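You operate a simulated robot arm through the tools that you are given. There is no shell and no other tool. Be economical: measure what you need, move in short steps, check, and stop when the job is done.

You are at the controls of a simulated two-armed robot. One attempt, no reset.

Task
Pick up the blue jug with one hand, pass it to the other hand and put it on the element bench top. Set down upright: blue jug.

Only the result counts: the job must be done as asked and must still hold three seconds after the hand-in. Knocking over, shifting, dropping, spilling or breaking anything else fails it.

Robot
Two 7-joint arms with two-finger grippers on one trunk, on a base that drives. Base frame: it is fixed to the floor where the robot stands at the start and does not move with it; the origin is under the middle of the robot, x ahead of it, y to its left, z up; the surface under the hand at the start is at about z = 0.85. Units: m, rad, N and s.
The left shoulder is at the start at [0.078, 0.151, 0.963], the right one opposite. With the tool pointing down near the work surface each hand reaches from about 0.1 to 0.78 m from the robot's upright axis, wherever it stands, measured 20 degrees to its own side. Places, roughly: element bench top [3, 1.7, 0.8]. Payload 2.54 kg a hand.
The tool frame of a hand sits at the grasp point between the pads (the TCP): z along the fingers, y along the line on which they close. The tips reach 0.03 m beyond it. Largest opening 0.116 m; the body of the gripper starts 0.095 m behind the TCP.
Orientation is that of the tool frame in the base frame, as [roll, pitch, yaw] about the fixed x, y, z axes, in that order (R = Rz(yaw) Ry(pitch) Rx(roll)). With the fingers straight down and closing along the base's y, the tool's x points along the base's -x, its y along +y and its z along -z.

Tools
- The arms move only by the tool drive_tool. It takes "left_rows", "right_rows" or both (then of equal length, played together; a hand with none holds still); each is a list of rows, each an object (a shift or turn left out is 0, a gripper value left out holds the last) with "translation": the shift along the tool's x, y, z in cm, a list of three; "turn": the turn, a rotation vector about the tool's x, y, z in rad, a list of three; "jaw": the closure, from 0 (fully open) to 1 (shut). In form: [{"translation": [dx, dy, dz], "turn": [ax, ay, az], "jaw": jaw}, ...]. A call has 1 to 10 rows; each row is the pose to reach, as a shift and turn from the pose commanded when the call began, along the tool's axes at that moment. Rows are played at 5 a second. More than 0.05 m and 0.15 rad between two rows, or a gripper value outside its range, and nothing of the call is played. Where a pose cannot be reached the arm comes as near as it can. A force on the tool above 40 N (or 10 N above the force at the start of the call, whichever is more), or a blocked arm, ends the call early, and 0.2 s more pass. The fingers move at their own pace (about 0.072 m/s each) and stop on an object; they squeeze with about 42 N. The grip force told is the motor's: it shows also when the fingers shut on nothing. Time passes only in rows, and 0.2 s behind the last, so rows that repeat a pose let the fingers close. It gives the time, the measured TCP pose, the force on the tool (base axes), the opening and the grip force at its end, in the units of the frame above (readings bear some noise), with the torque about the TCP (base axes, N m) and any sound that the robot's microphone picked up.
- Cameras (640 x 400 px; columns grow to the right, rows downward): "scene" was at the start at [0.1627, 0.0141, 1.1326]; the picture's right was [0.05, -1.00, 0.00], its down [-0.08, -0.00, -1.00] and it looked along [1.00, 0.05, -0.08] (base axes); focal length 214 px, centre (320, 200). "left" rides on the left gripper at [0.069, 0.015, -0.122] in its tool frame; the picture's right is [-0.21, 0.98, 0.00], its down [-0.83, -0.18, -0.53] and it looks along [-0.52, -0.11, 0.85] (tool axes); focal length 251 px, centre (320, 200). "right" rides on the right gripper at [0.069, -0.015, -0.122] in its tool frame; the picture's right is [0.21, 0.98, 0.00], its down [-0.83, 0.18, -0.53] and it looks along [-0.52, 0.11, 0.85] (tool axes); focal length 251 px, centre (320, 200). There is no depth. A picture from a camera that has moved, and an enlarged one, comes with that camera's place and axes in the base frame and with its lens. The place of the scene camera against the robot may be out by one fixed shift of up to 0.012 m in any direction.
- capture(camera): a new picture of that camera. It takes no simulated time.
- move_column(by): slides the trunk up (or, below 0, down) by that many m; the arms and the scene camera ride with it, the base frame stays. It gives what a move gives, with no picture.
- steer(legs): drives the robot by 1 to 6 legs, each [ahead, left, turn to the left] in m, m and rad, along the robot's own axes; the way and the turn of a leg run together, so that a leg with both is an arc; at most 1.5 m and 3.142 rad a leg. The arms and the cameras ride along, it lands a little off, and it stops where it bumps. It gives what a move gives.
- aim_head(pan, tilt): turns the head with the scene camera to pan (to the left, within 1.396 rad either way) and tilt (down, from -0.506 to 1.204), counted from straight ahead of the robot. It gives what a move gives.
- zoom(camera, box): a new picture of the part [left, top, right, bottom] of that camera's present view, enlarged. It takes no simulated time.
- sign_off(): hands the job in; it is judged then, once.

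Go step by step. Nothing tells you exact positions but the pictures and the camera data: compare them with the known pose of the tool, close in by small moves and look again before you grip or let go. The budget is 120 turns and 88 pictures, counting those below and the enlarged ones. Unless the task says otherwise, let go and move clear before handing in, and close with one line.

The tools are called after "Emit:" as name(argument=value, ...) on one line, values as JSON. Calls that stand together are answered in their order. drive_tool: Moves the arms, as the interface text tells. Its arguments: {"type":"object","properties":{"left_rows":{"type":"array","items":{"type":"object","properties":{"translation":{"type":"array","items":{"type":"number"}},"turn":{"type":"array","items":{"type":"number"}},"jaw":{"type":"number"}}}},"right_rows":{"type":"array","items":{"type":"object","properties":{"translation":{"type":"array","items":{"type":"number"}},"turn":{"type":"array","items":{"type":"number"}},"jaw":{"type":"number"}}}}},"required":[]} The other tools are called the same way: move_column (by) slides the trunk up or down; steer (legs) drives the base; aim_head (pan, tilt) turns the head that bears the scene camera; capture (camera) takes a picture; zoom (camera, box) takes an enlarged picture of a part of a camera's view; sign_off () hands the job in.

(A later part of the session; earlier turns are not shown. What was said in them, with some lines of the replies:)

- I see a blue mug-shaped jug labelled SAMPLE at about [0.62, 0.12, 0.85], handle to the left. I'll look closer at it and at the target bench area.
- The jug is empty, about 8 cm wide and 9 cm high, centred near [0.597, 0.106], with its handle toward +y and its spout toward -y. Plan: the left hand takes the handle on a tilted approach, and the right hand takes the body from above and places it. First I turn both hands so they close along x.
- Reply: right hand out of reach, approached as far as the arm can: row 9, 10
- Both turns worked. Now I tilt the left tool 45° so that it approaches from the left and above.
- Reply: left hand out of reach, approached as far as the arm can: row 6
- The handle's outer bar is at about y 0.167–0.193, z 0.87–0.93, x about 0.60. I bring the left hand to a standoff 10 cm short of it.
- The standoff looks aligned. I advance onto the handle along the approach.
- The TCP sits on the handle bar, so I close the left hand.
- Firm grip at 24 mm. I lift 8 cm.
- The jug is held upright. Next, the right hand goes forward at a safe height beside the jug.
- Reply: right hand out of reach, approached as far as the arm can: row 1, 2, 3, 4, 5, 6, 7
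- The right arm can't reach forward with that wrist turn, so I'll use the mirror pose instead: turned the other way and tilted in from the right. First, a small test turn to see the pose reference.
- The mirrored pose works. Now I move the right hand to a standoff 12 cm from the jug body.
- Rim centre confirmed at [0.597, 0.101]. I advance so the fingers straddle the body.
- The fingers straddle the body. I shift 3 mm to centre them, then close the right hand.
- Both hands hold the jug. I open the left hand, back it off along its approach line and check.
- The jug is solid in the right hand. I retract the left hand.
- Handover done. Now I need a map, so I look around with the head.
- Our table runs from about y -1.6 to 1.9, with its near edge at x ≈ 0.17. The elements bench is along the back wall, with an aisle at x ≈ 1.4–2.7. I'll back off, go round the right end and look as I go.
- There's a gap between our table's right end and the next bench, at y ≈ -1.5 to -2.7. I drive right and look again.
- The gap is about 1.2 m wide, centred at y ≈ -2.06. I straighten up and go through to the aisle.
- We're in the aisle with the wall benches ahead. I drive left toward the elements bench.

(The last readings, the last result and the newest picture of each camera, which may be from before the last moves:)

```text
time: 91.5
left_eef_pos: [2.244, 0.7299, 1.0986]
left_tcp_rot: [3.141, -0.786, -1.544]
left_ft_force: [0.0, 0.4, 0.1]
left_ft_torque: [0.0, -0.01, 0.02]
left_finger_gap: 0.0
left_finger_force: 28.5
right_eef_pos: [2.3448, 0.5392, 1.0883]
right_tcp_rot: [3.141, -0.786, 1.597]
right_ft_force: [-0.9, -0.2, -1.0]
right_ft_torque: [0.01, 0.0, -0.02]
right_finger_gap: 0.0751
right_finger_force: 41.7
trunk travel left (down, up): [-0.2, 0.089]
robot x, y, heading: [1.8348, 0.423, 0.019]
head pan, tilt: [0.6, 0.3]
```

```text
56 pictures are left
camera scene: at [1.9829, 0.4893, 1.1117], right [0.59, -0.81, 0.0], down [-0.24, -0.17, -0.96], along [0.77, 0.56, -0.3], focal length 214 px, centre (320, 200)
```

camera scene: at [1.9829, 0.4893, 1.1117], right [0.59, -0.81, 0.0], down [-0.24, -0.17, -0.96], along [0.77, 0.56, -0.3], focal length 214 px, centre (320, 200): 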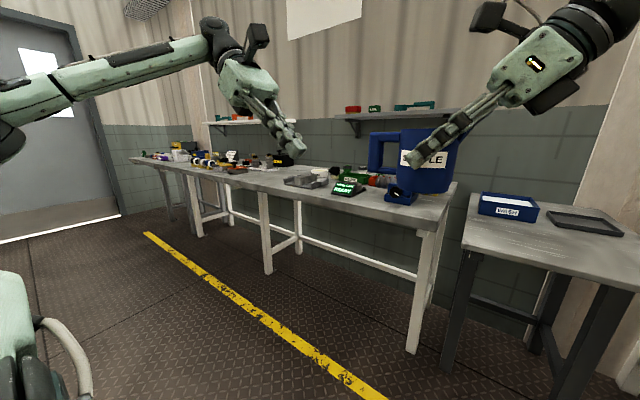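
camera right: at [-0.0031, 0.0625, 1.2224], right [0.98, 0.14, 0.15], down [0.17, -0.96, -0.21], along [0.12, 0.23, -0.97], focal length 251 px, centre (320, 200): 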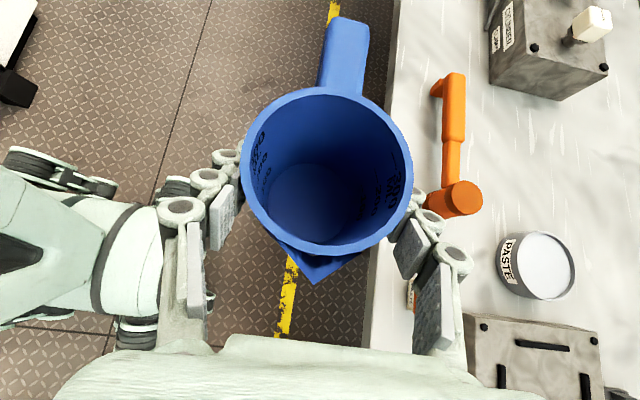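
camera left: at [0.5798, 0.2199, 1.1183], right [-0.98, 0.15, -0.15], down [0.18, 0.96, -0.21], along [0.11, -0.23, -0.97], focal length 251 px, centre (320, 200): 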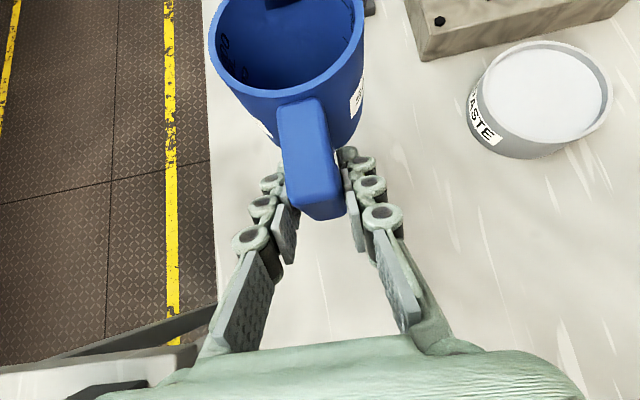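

The elements bench spans y ≈ 0.57 to 2.9, with its front edge at x ≈ 2.78. I move further left and look for a free spot.

Emit:
steer(legs=[[0.1, 0.75, -0.02]])

Emit:
aim_head(pan=0.3, tilt=0.3)

Emit:
capture(camera="scene")

```text
time: 99.1
left_eef_pos: [2.3463, 1.4622, 1.0981]
left_tcp_rot: [3.141, -0.784, -1.569]
left_ft_force: [0.6, -0.6, 1.1]
left_ft_torque: [-0.01, -0.01, -0.01]
left_finger_gap: 0.0
left_finger_force: 28.4
right_eef_pos: [2.4408, 1.2694, 1.0881]
right_tcp_rot: [-3.141, -0.783, 1.568]
right_ft_force: [-0.2, -0.5, -1.2]
right_ft_torque: [0.0, 0.04, -0.02]
right_finger_gap: 0.0752
right_finger_force: 42.5
trunk travel left (down, up): [-0.2, 0.089]
robot x, y, heading: [1.9312, 1.1677, -0.007]
head pan, tilt: [0.6, 0.3]
```

```text
time: 99.9
left_eef_pos: [2.3455, 1.4632, 1.0978]
left_tcp_rot: [3.14, -0.786, -1.571]
left_ft_force: [0.1, -0.3, 0.8]
left_ft_torque: [0.01, -0.02, -0.01]
left_finger_gap: 0.0
left_finger_force: 29.0
right_eef_pos: [2.4413, 1.2698, 1.0881]
right_tcp_rot: [-3.141, -0.783, 1.566]
right_ft_force: [0.2, -0.2, -1.5]
right_ft_torque: [-0.01, 0.02, 0.03]
right_finger_gap: 0.0751
right_finger_force: 41.7
trunk travel left (down, up): [-0.2, 0.089]
robot x, y, heading: [1.9324, 1.1675, -0.004]
head pan, tilt: [0.3, 0.3]
```

```text
55 pictures are left
camera scene: at [2.0899, 1.2048, 1.1118], right [0.29, -0.96, 0.0], down [-0.28, -0.09, -0.96], along [0.91, 0.28, -0.3], focal length 214 px, centre (320, 200)
```

scene: 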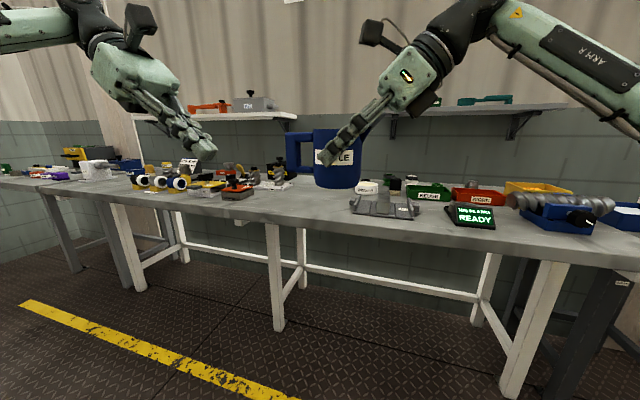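

Emit:
zoom(camera="scene", box=[210, 150, 430, 240])

Emit:
move_column(by=0.08)

Emit:
capture(camera="left")

```text
2.91 times, centred on (320, 195) of scene
camera zoom: at [2.0899, 1.2048, 1.1118], right [0.29, -0.96, 0.0], down [-0.28, -0.09, -0.96], along [0.91, 0.28, -0.3], focal length 624 px, centre (320, 214)
```

zoom: 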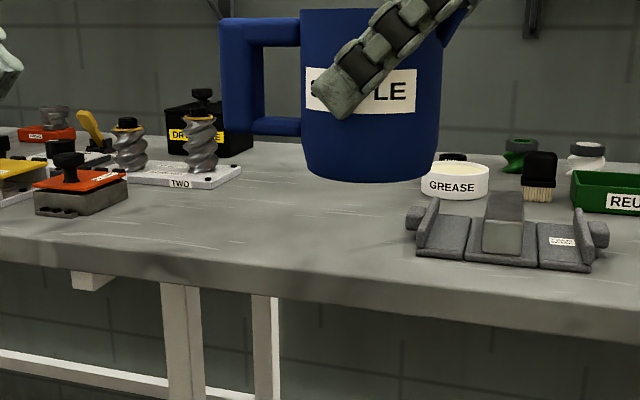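

```text
time: 101.0
left_eef_pos: [2.3469, 1.4625, 1.1777]
left_tcp_rot: [3.14, -0.784, -1.572]
left_ft_force: [-0.1, 0.5, -0.8]
left_ft_torque: [-0.02, 0.02, 0.02]
left_finger_gap: 0.0
left_finger_force: 28.9
right_eef_pos: [2.4412, 1.27, 1.1669]
right_tcp_rot: [3.141, -0.785, 1.568]
right_ft_force: [-0.1, -0.6, -0.4]
right_ft_torque: [0.0, 0.0, 0.03]
right_finger_gap: 0.0752
right_finger_force: 42.3
trunk travel left (down, up): [-0.28, 0.009]
robot x, y, heading: [1.9301, 1.1675, -0.007]
head pan, tilt: [0.3, 0.3]
```

```text
53 pictures are left
camera left: at [2.3303, 1.5003, 1.3127], right [-0.98, 0.15, -0.15], down [0.18, 0.96, -0.21], along [0.11, -0.23, -0.97], focal length 251 px, centre (320, 200)
```

left: 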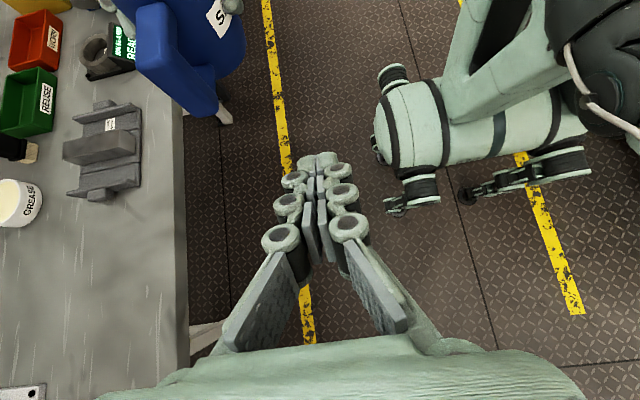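

The bench has a clear area around [2.9, 1.52]. I drive so that it lies in front of the right hand.

Emit:
steer(legs=[[0, 0.3, 0.006], [0.38, 0, 0]])

Emit:
aim_head(pan=0.0, tilt=0.6)

Emit:
capture(camera="scene")

Emit:
capture(camera="right")

Emit:
capture(camera="left")

```text
time: 106.6
left_eef_pos: [2.7295, 1.7647, 1.1778]
left_tcp_rot: [-3.141, -0.787, -1.572]
left_ft_force: [0.3, -0.1, 0.7]
left_ft_torque: [-0.05, 0.03, -0.01]
left_finger_gap: 0.0
left_finger_force: 28.0
right_eef_pos: [2.8253, 1.5717, 1.1676]
right_tcp_rot: [3.14, -0.785, 1.568]
right_ft_force: [-0.6, 0.2, 0.1]
right_ft_torque: [-0.02, 0.05, 0.01]
right_finger_gap: 0.075
right_finger_force: 42.1
trunk travel left (down, up): [-0.28, 0.009]
robot x, y, heading: [2.3175, 1.4673, -0.003]
head pan, tilt: [0.3, 0.3]
```

```text
time: 107.4
left_eef_pos: [2.7302, 1.765, 1.1775]
left_tcp_rot: [-3.141, -0.786, -1.57]
left_ft_force: [-1.1, -0.4, -0.1]
left_ft_torque: [-0.03, 0.01, 0.0]
left_finger_gap: 0.0001
left_finger_force: 28.5
right_eef_pos: [2.8247, 1.5712, 1.1673]
right_tcp_rot: [3.14, -0.783, 1.569]
right_ft_force: [0.0, 0.8, -0.6]
right_ft_torque: [0.02, 0.02, 0.01]
right_finger_gap: 0.0752
right_finger_force: 42.2
trunk travel left (down, up): [-0.28, 0.009]
robot x, y, heading: [2.3128, 1.4707, -0.002]
head pan, tilt: [0.0, 0.6]
```

```text
52 pictures are left
camera scene: at [2.4729, 1.4793, 1.1643], right [0.0, -1.0, 0.0], down [-0.56, 0.0, -0.83], along [0.83, 0.0, -0.56], focal length 214 px, centre (320, 200)
```

scene: 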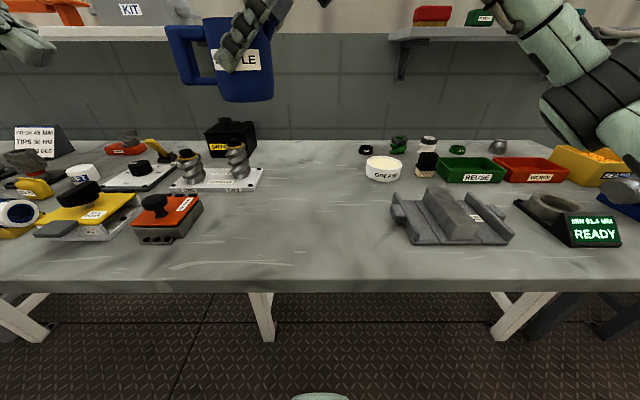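

```text
51 pictures are left
camera right: at [2.8101, 1.5336, 1.3024], right [0.98, 0.15, 0.15], down [0.18, -0.96, -0.21], along [0.12, 0.23, -0.97], focal length 251 px, centre (320, 200)
```

right: 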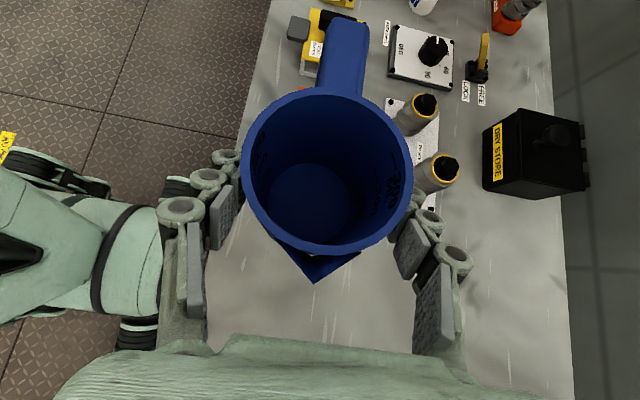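

```text
50 pictures are left
camera left: at [2.7138, 1.8024, 1.313], right [-0.98, 0.15, -0.15], down [0.18, 0.96, -0.21], along [0.11, -0.23, -0.97], focal length 251 px, centre (320, 200)
```

left: 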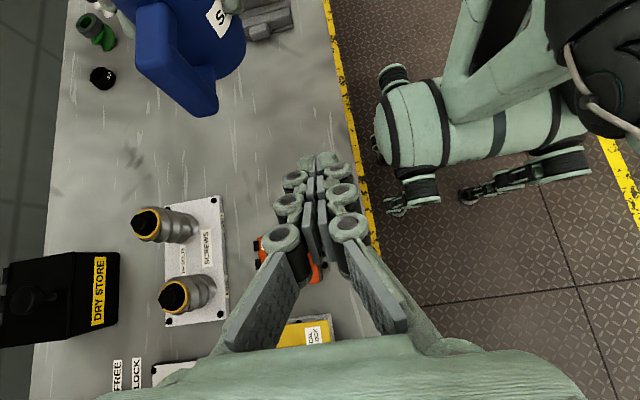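

The clear area is confirmed: free from y ≈ 1.30 to 1.77 around x = 2.9. I move above the spot and go most of the way down.

Emit:
drive_tool(right_rows=[{"translation": [-2, 3.7, -2]}, {"translation": [-4, 7.5, -4]}, {"translation": [-7, 7.5, -1]}, {"translation": [-10, 7.5, 2]}, {"translation": [-13, 7.5, 5]}, {"translation": [-16, 7.5, 8]}, {"translation": [-18.1, 7.5, 10.1]}, {"translation": [-18.1, 7.5, 10.1]}])

Emit:
capture(camera="scene")

Emit:
capture(camera="left")

```text
time: 109.2
left_eef_pos: [2.7297, 1.7654, 1.1788]
left_tcp_rot: [-3.14, -0.786, -1.571]
left_ft_force: [0.2, 0.8, -0.2]
left_ft_torque: [-0.02, -0.01, 0.01]
left_finger_gap: 0.0
left_finger_force: 29.1
right_eef_pos: [2.8981, 1.5143, 0.9696]
right_tcp_rot: [3.139, -0.785, 1.568]
right_ft_force: [0.4, 1.4, -0.2]
right_ft_torque: [-0.02, 0.02, -0.01]
right_finger_gap: 0.0749
right_finger_force: 42.3
trunk travel left (down, up): [-0.28, 0.009]
robot x, y, heading: [2.3158, 1.4693, -0.003]
head pan, tilt: [0.0, 0.6]
```

```text
49 pictures are left
camera scene: at [2.4729, 1.4793, 1.1643], right [0.0, -1.0, 0.0], down [-0.56, 0.0, -0.83], along [0.83, 0.0, -0.56], focal length 214 px, centre (320, 200)
```

scene: 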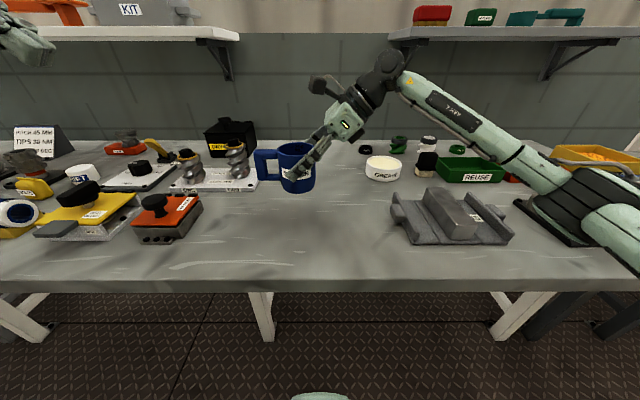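

```text
48 pictures are left
camera left: at [2.7137, 1.8024, 1.313], right [-0.98, 0.15, -0.15], down [0.18, 0.96, -0.21], along [0.11, -0.23, -0.97], focal length 251 px, centre (320, 200)
```

left: 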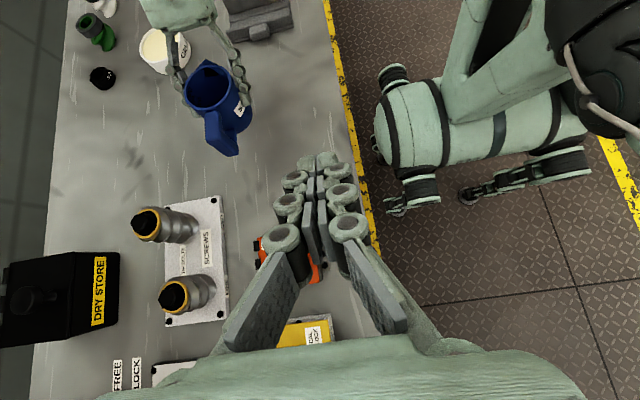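

The jug hangs just above the bench. Before the final descent I check that the right elbow is clear of the items on the bench.

Emit:
aim_head(pan=-0.8, tilt=0.6)

Emit:
capture(camera="scene")

Emit:
aim_head(pan=0.0, tilt=0.6)

Emit:
zoom(camera="scene", box=[220, 100, 420, 260])

```text
time: 110.3
left_eef_pos: [2.7311, 1.7654, 1.1774]
left_tcp_rot: [3.141, -0.785, -1.57]
left_ft_force: [0.1, -0.2, -1.0]
left_ft_torque: [0.03, 0.04, -0.01]
left_finger_gap: 0.0
left_finger_force: 28.8
right_eef_pos: [2.8978, 1.5132, 0.9706]
right_tcp_rot: [3.14, -0.782, 1.569]
right_ft_force: [0.6, 0.9, -0.9]
right_ft_torque: [-0.01, -0.04, 0.01]
right_finger_gap: 0.0751
right_finger_force: 42.0
trunk travel left (down, up): [-0.28, 0.009]
robot x, y, heading: [2.3155, 1.4699, -0.003]
head pan, tilt: [-0.799, 0.6]
```

```text
47 pictures are left
camera scene: at [2.446, 1.416, 1.1643], right [-0.72, -0.7, 0.0], down [-0.39, 0.41, -0.83], along [0.57, -0.59, -0.56], focal length 214 px, centre (320, 200)
```

scene: 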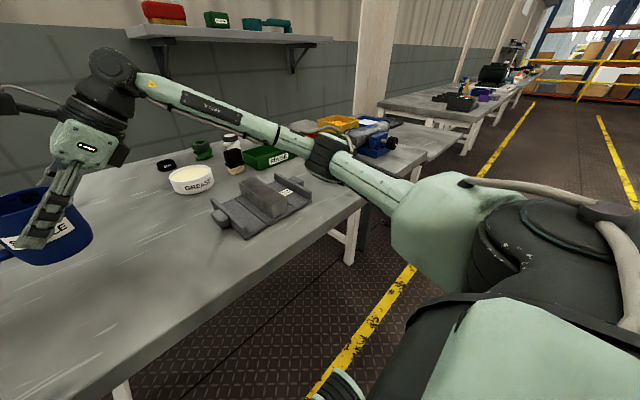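

```text
time: 111.4
left_eef_pos: [2.7303, 1.765, 1.1787]
left_tcp_rot: [-3.141, -0.785, -1.57]
left_ft_force: [0.2, 0.2, 1.3]
left_ft_torque: [-0.02, 0.01, -0.03]
left_finger_gap: 0.0
left_finger_force: 29.0
right_eef_pos: [2.8984, 1.5127, 0.97]
right_tcp_rot: [3.14, -0.784, 1.569]
right_ft_force: [0.0, -0.4, -0.8]
right_ft_torque: [-0.04, 0.01, 0.03]
right_finger_gap: 0.075
right_finger_force: 41.7
trunk travel left (down, up): [-0.28, 0.009]
robot x, y, heading: [2.313, 1.4717, 0.001]
head pan, tilt: [0.0, 0.6]
```

```text
2.50 times, centred on (320, 180) of scene
camera zoom: at [2.4729, 1.4791, 1.1643], right [0.0, -1.0, 0.0], down [-0.56, 0.0, -0.83], along [0.83, 0.0, -0.56], focal length 536 px, centre (320, 250)
```

zoom: 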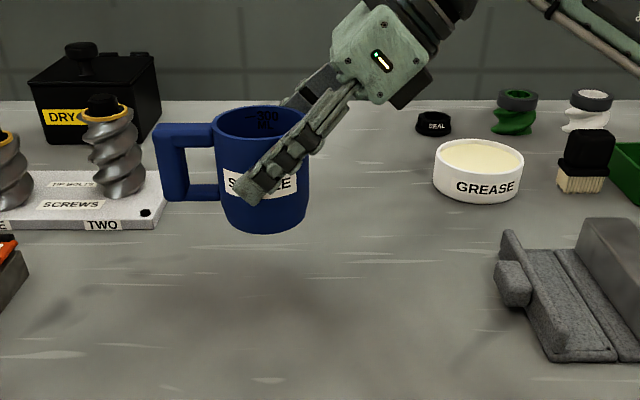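

The forearm clears the bench items. I descend 5 cm more and check the gap under the jug.

Emit:
drive_tool(right_rows=[{"translation": [-1.2, 0, 1.2]}, {"translation": [-2.4, 0, 2.4]}, {"translation": [-3.5, 0, 3.5]}, {"translation": [-3.5, 0, 3.5]}])

Emit:
zoom(camera="scene", box=[220, 120, 420, 280])

Emit:
zoom(camera="left", box=[130, 0, 310, 180])

```text
time: 112.4
left_eef_pos: [2.7301, 1.765, 1.1781]
left_tcp_rot: [-3.141, -0.785, -1.57]
left_ft_force: [-0.4, 0.2, -0.5]
left_ft_torque: [-0.04, -0.01, -0.01]
left_finger_gap: 0.0
left_finger_force: 28.9
right_eef_pos: [2.9002, 1.5135, 0.9208]
right_tcp_rot: [3.14, -0.784, 1.57]
right_ft_force: [0.6, -0.4, -0.7]
right_ft_torque: [-0.02, -0.03, 0.0]
right_finger_gap: 0.0752
right_finger_force: 41.8
trunk travel left (down, up): [-0.28, 0.009]
robot x, y, heading: [2.3139, 1.4716, 0.0]
head pan, tilt: [0.0, 0.6]
```

```text
2.50 times, centred on (320, 200) of scene
camera zoom: at [2.4729, 1.4793, 1.1643], right [0.0, -1.0, 0.0], down [-0.56, 0.0, -0.83], along [0.83, 0.0, -0.56], focal length 536 px, centre (320, 200)
```

zoom: 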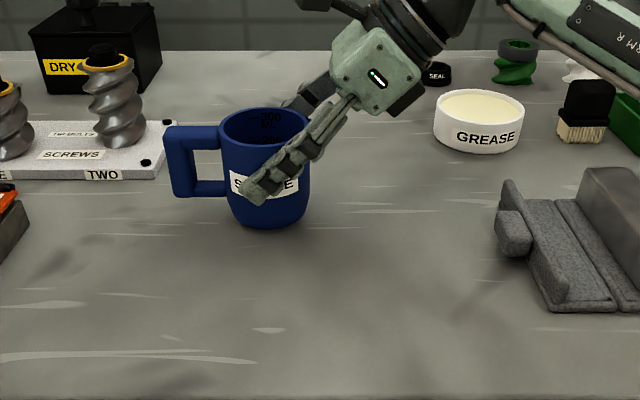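

```text
2.22 times, centred on (220, 90) of left
camera zoom: at [2.7138, 1.8023, 1.313], right [-0.98, 0.15, -0.15], down [0.18, 0.96, -0.21], along [0.11, -0.23, -0.97], focal length 559 px, centre (542, 444)
```

zoom: 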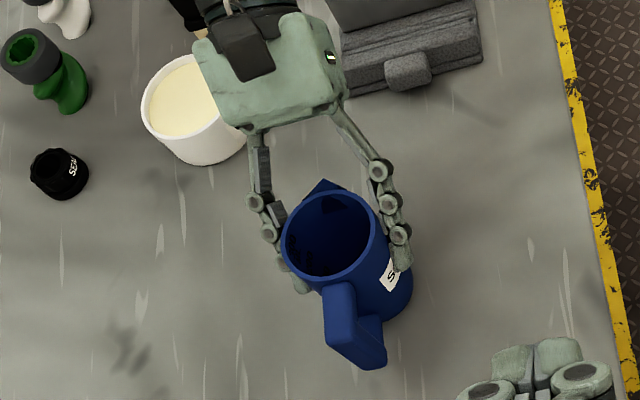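

Clear all round, so I descend in 4 mm steps until contact.

Emit:
drive_tool(right_rows=[{"translation": [-0.3, 0, 0.3]}, {"translation": [-0.6, 0, 0.6]}, {"translation": [-0.9, 0, 0.9]}, {"translation": [-1.2, 0, 1.2]}, {"translation": [-1.5, 0, 1.5]}, {"translation": [-1.5, 0, 1.5]}])

Emit:
zoom(camera="scene", box=[250, 140, 370, 240])

```text
time: 113.8
left_eef_pos: [2.7269, 1.7654, 1.1794]
left_tcp_rot: [-3.136, -0.785, -1.575]
left_ft_force: [0.1, 0.0, -0.2]
left_ft_torque: [0.01, 0.01, 0.02]
left_finger_gap: 0.0
left_finger_force: 28.6
right_eef_pos: [2.8988, 1.5166, 0.9058]
right_tcp_rot: [3.127, -0.792, 1.575]
right_ft_force: [1.6, -0.8, 32.0]
right_ft_torque: [0.54, 0.1, -0.04]
right_finger_gap: 0.0752
right_finger_force: 42.5
trunk travel left (down, up): [-0.28, 0.009]
robot x, y, heading: [2.3158, 1.4735, -0.004]
head pan, tilt: [0.0, 0.6]
```

```text
4.00 times, centred on (310, 190) of scene
camera zoom: at [2.4703, 1.479, 1.1649], right [0.0, -1.0, 0.0], down [-0.56, 0.0, -0.83], along [0.83, 0.0, -0.56], focal length 858 px, centre (360, 240)
```

zoom: 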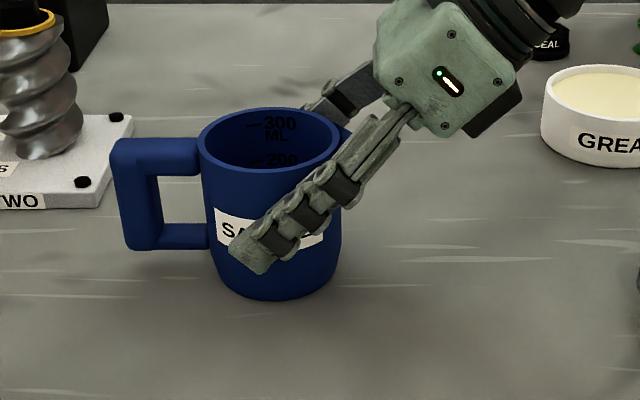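

Contact with 32 N. I ease up slightly to take off the load.

Emit:
drive_tool(right_rows=[{"translation": [0.15, 0, -0.15]}, {"translation": [0.15, 0, -0.15]}])

```text
time: 114.4
left_eef_pos: [2.7278, 1.7645, 1.1795]
left_tcp_rot: [-3.138, -0.785, -1.574]
left_ft_force: [-0.5, 0.2, -0.6]
left_ft_torque: [0.01, 0.02, 0.03]
left_finger_gap: 0.0
left_finger_force: 28.8
right_eef_pos: [2.8989, 1.5158, 0.9049]
right_tcp_rot: [3.131, -0.792, 1.574]
right_ft_force: [-0.5, 2.2, 26.9]
right_ft_torque: [0.84, 0.03, 0.01]
right_finger_gap: 0.075
right_finger_force: 42.7
trunk travel left (down, up): [-0.28, 0.009]
robot x, y, heading: [2.3115, 1.4725, -0.003]
head pan, tilt: [0.0, 0.6]
```

Emit:
drive_tool(right_rows=[{"translation": [0.3, 0, -0.3]}, {"translation": [0.3, 0, -0.3]}])

```text
time: 115.0
left_eef_pos: [2.7278, 1.7653, 1.1786]
left_tcp_rot: [-3.139, -0.785, -1.572]
left_ft_force: [0.4, 0.6, 0.0]
left_ft_torque: [0.03, 0.01, 0.0]
left_finger_gap: 0.0
left_finger_force: 27.9
right_eef_pos: [2.8983, 1.5145, 0.9039]
right_tcp_rot: [3.138, -0.785, 1.572]
right_ft_force: [1.0, 4.4, 13.7]
right_ft_torque: [0.77, -0.28, 0.07]
right_finger_gap: 0.075
right_finger_force: 41.8
trunk travel left (down, up): [-0.28, 0.009]
robot x, y, heading: [2.3139, 1.4697, -0.003]
head pan, tilt: [0.0, 0.6]
```

Emit:
drive_tool(right_rows=[{"translation": [0.2, 0, -0.2]}, {"translation": [0.2, 0, -0.2]}])

Emit:
zoom(camera="scene", box=[250, 140, 370, 240])

```text
time: 115.6
left_eef_pos: [2.7301, 1.7645, 1.1776]
left_tcp_rot: [-3.139, -0.785, -1.574]
left_ft_force: [1.1, 0.8, 0.9]
left_ft_torque: [0.02, -0.01, 0.01]
left_finger_gap: 0.0
left_finger_force: 28.0
right_eef_pos: [2.9004, 1.5137, 0.9043]
right_tcp_rot: [-3.141, -0.78, 1.567]
right_ft_force: [-0.2, 0.3, 2.7]
right_ft_torque: [0.13, -0.01, 0.06]
right_finger_gap: 0.0751
right_finger_force: 41.4
trunk travel left (down, up): [-0.28, 0.009]
robot x, y, heading: [2.3127, 1.4715, -0.005]
head pan, tilt: [0.0, 0.6]
```

```text
4.00 times, centred on (310, 190) of scene
camera zoom: at [2.4725, 1.4792, 1.1642], right [0.0, -1.0, 0.0], down [-0.56, 0.0, -0.83], along [0.83, 0.0, -0.56], focal length 858 px, centre (360, 240)
```

zoom: 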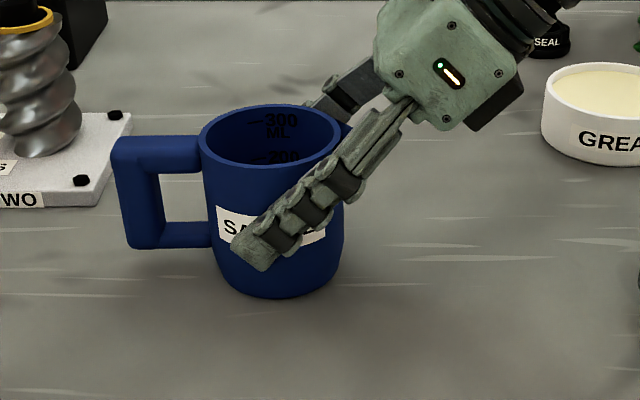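

It's resting on the bench with about 3 N. I open the right hand.

Emit:
drive_tool(right_rows=[{"jaw": 0.3}, {"jaw": 0.2}, {"jaw": 0.1}, {"jaw": 0}, {"jaw": 0}])

Emit:
capture(camera="right")

Emit:
zoom(camera="scene", box=[250, 140, 370, 240])

```text
time: 116.8
left_eef_pos: [2.7313, 1.765, 1.1785]
left_tcp_rot: [-3.141, -0.785, -1.571]
left_ft_force: [0.1, 0.0, 0.5]
left_ft_torque: [0.02, 0.01, -0.03]
left_finger_gap: 0.0002
left_finger_force: 28.4
right_eef_pos: [2.9009, 1.5151, 0.908]
right_tcp_rot: [3.14, -0.784, 1.568]
right_ft_force: [-0.7, -0.3, 0.1]
right_ft_torque: [-0.02, 0.03, -0.02]
right_finger_gap: 0.116
right_finger_force: 0.1
trunk travel left (down, up): [-0.28, 0.009]
robot x, y, heading: [2.3175, 1.4717, -0.006]
head pan, tilt: [0.0, 0.6]
```

```text
41 pictures are left
camera right: at [2.8854, 1.4767, 1.042], right [0.98, 0.15, 0.15], down [0.18, -0.96, -0.21], along [0.12, 0.23, -0.97], focal length 251 px, centre (320, 200)
```

right: 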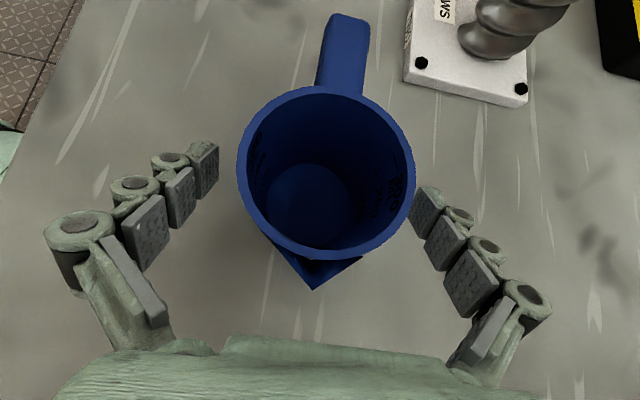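

```text
4.00 times, centred on (310, 190) of scene
camera zoom: at [2.4729, 1.4792, 1.1643], right [0.0, -1.0, 0.0], down [-0.56, 0.0, -0.83], along [0.83, 0.0, -0.56], focal length 858 px, centre (360, 240)
```

zoom: 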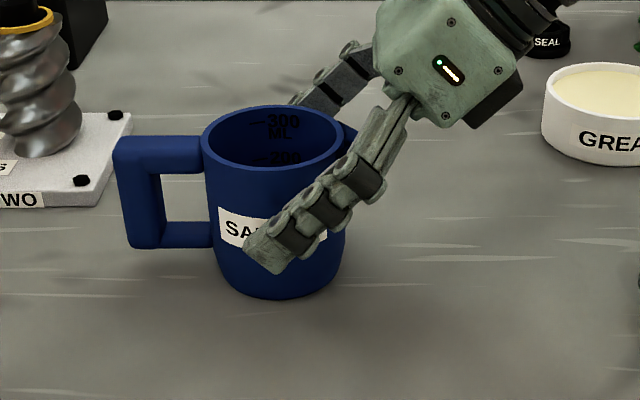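

The jug stands upright and the fingers are clear on both sides. I back out along the approach line and raise the hand.

Emit:
drive_tool(right_rows=[{"translation": [0, 0, -2]}, {"translation": [0, 0, -5]}, {"translation": [0, 0, -9]}, {"translation": [0, 0, -13]}, {"translation": [0, 0, -17]}])

Emit:
capture(camera="scene")

Emit:
zoom(camera="left", box=[130, 0, 310, 180])

```text
time: 118.0
left_eef_pos: [2.7289, 1.7645, 1.1787]
left_tcp_rot: [-3.141, -0.785, -1.574]
left_ft_force: [-0.2, 0.3, 1.1]
left_ft_torque: [0.03, 0.04, -0.02]
left_finger_gap: 0.0
left_finger_force: 28.5
right_eef_pos: [2.8973, 1.3931, 1.0303]
right_tcp_rot: [3.14, -0.784, 1.568]
right_ft_force: [0.3, 0.8, 0.2]
right_ft_torque: [-0.01, 0.01, 0.03]
right_finger_gap: 0.1161
right_finger_force: 0.1
trunk travel left (down, up): [-0.28, 0.009]
robot x, y, heading: [2.3105, 1.4739, -0.002]
head pan, tilt: [0.0, 0.6]
```

```text
39 pictures are left
camera scene: at [2.4726, 1.479, 1.1643], right [0.0, -1.0, 0.0], down [-0.56, 0.0, -0.83], along [0.83, 0.0, -0.56], focal length 214 px, centre (320, 200)
```

scene: 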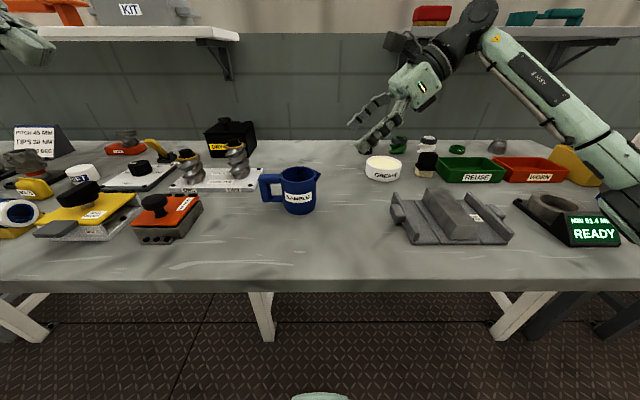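

```text
2.22 times, centred on (220, 90) of left
camera zoom: at [2.7133, 1.8021, 1.3132], right [-0.98, 0.15, -0.15], down [0.18, 0.96, -0.21], along [0.12, -0.23, -0.97], focal length 559 px, centre (542, 444)
```

zoom: 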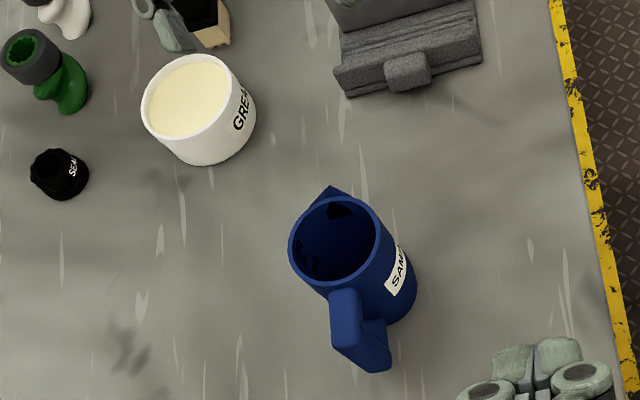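

The jug stands upright and alone on the elements bench. Nothing around it has moved and both hands are clear, so I hand in.

Emit:
sign_off()

```text
The job is handed in.
```

The blue jug was passed from the left hand to the right and now stands upright on the element bench top, with both hands clear and nothing else disturbed in the last pictures.
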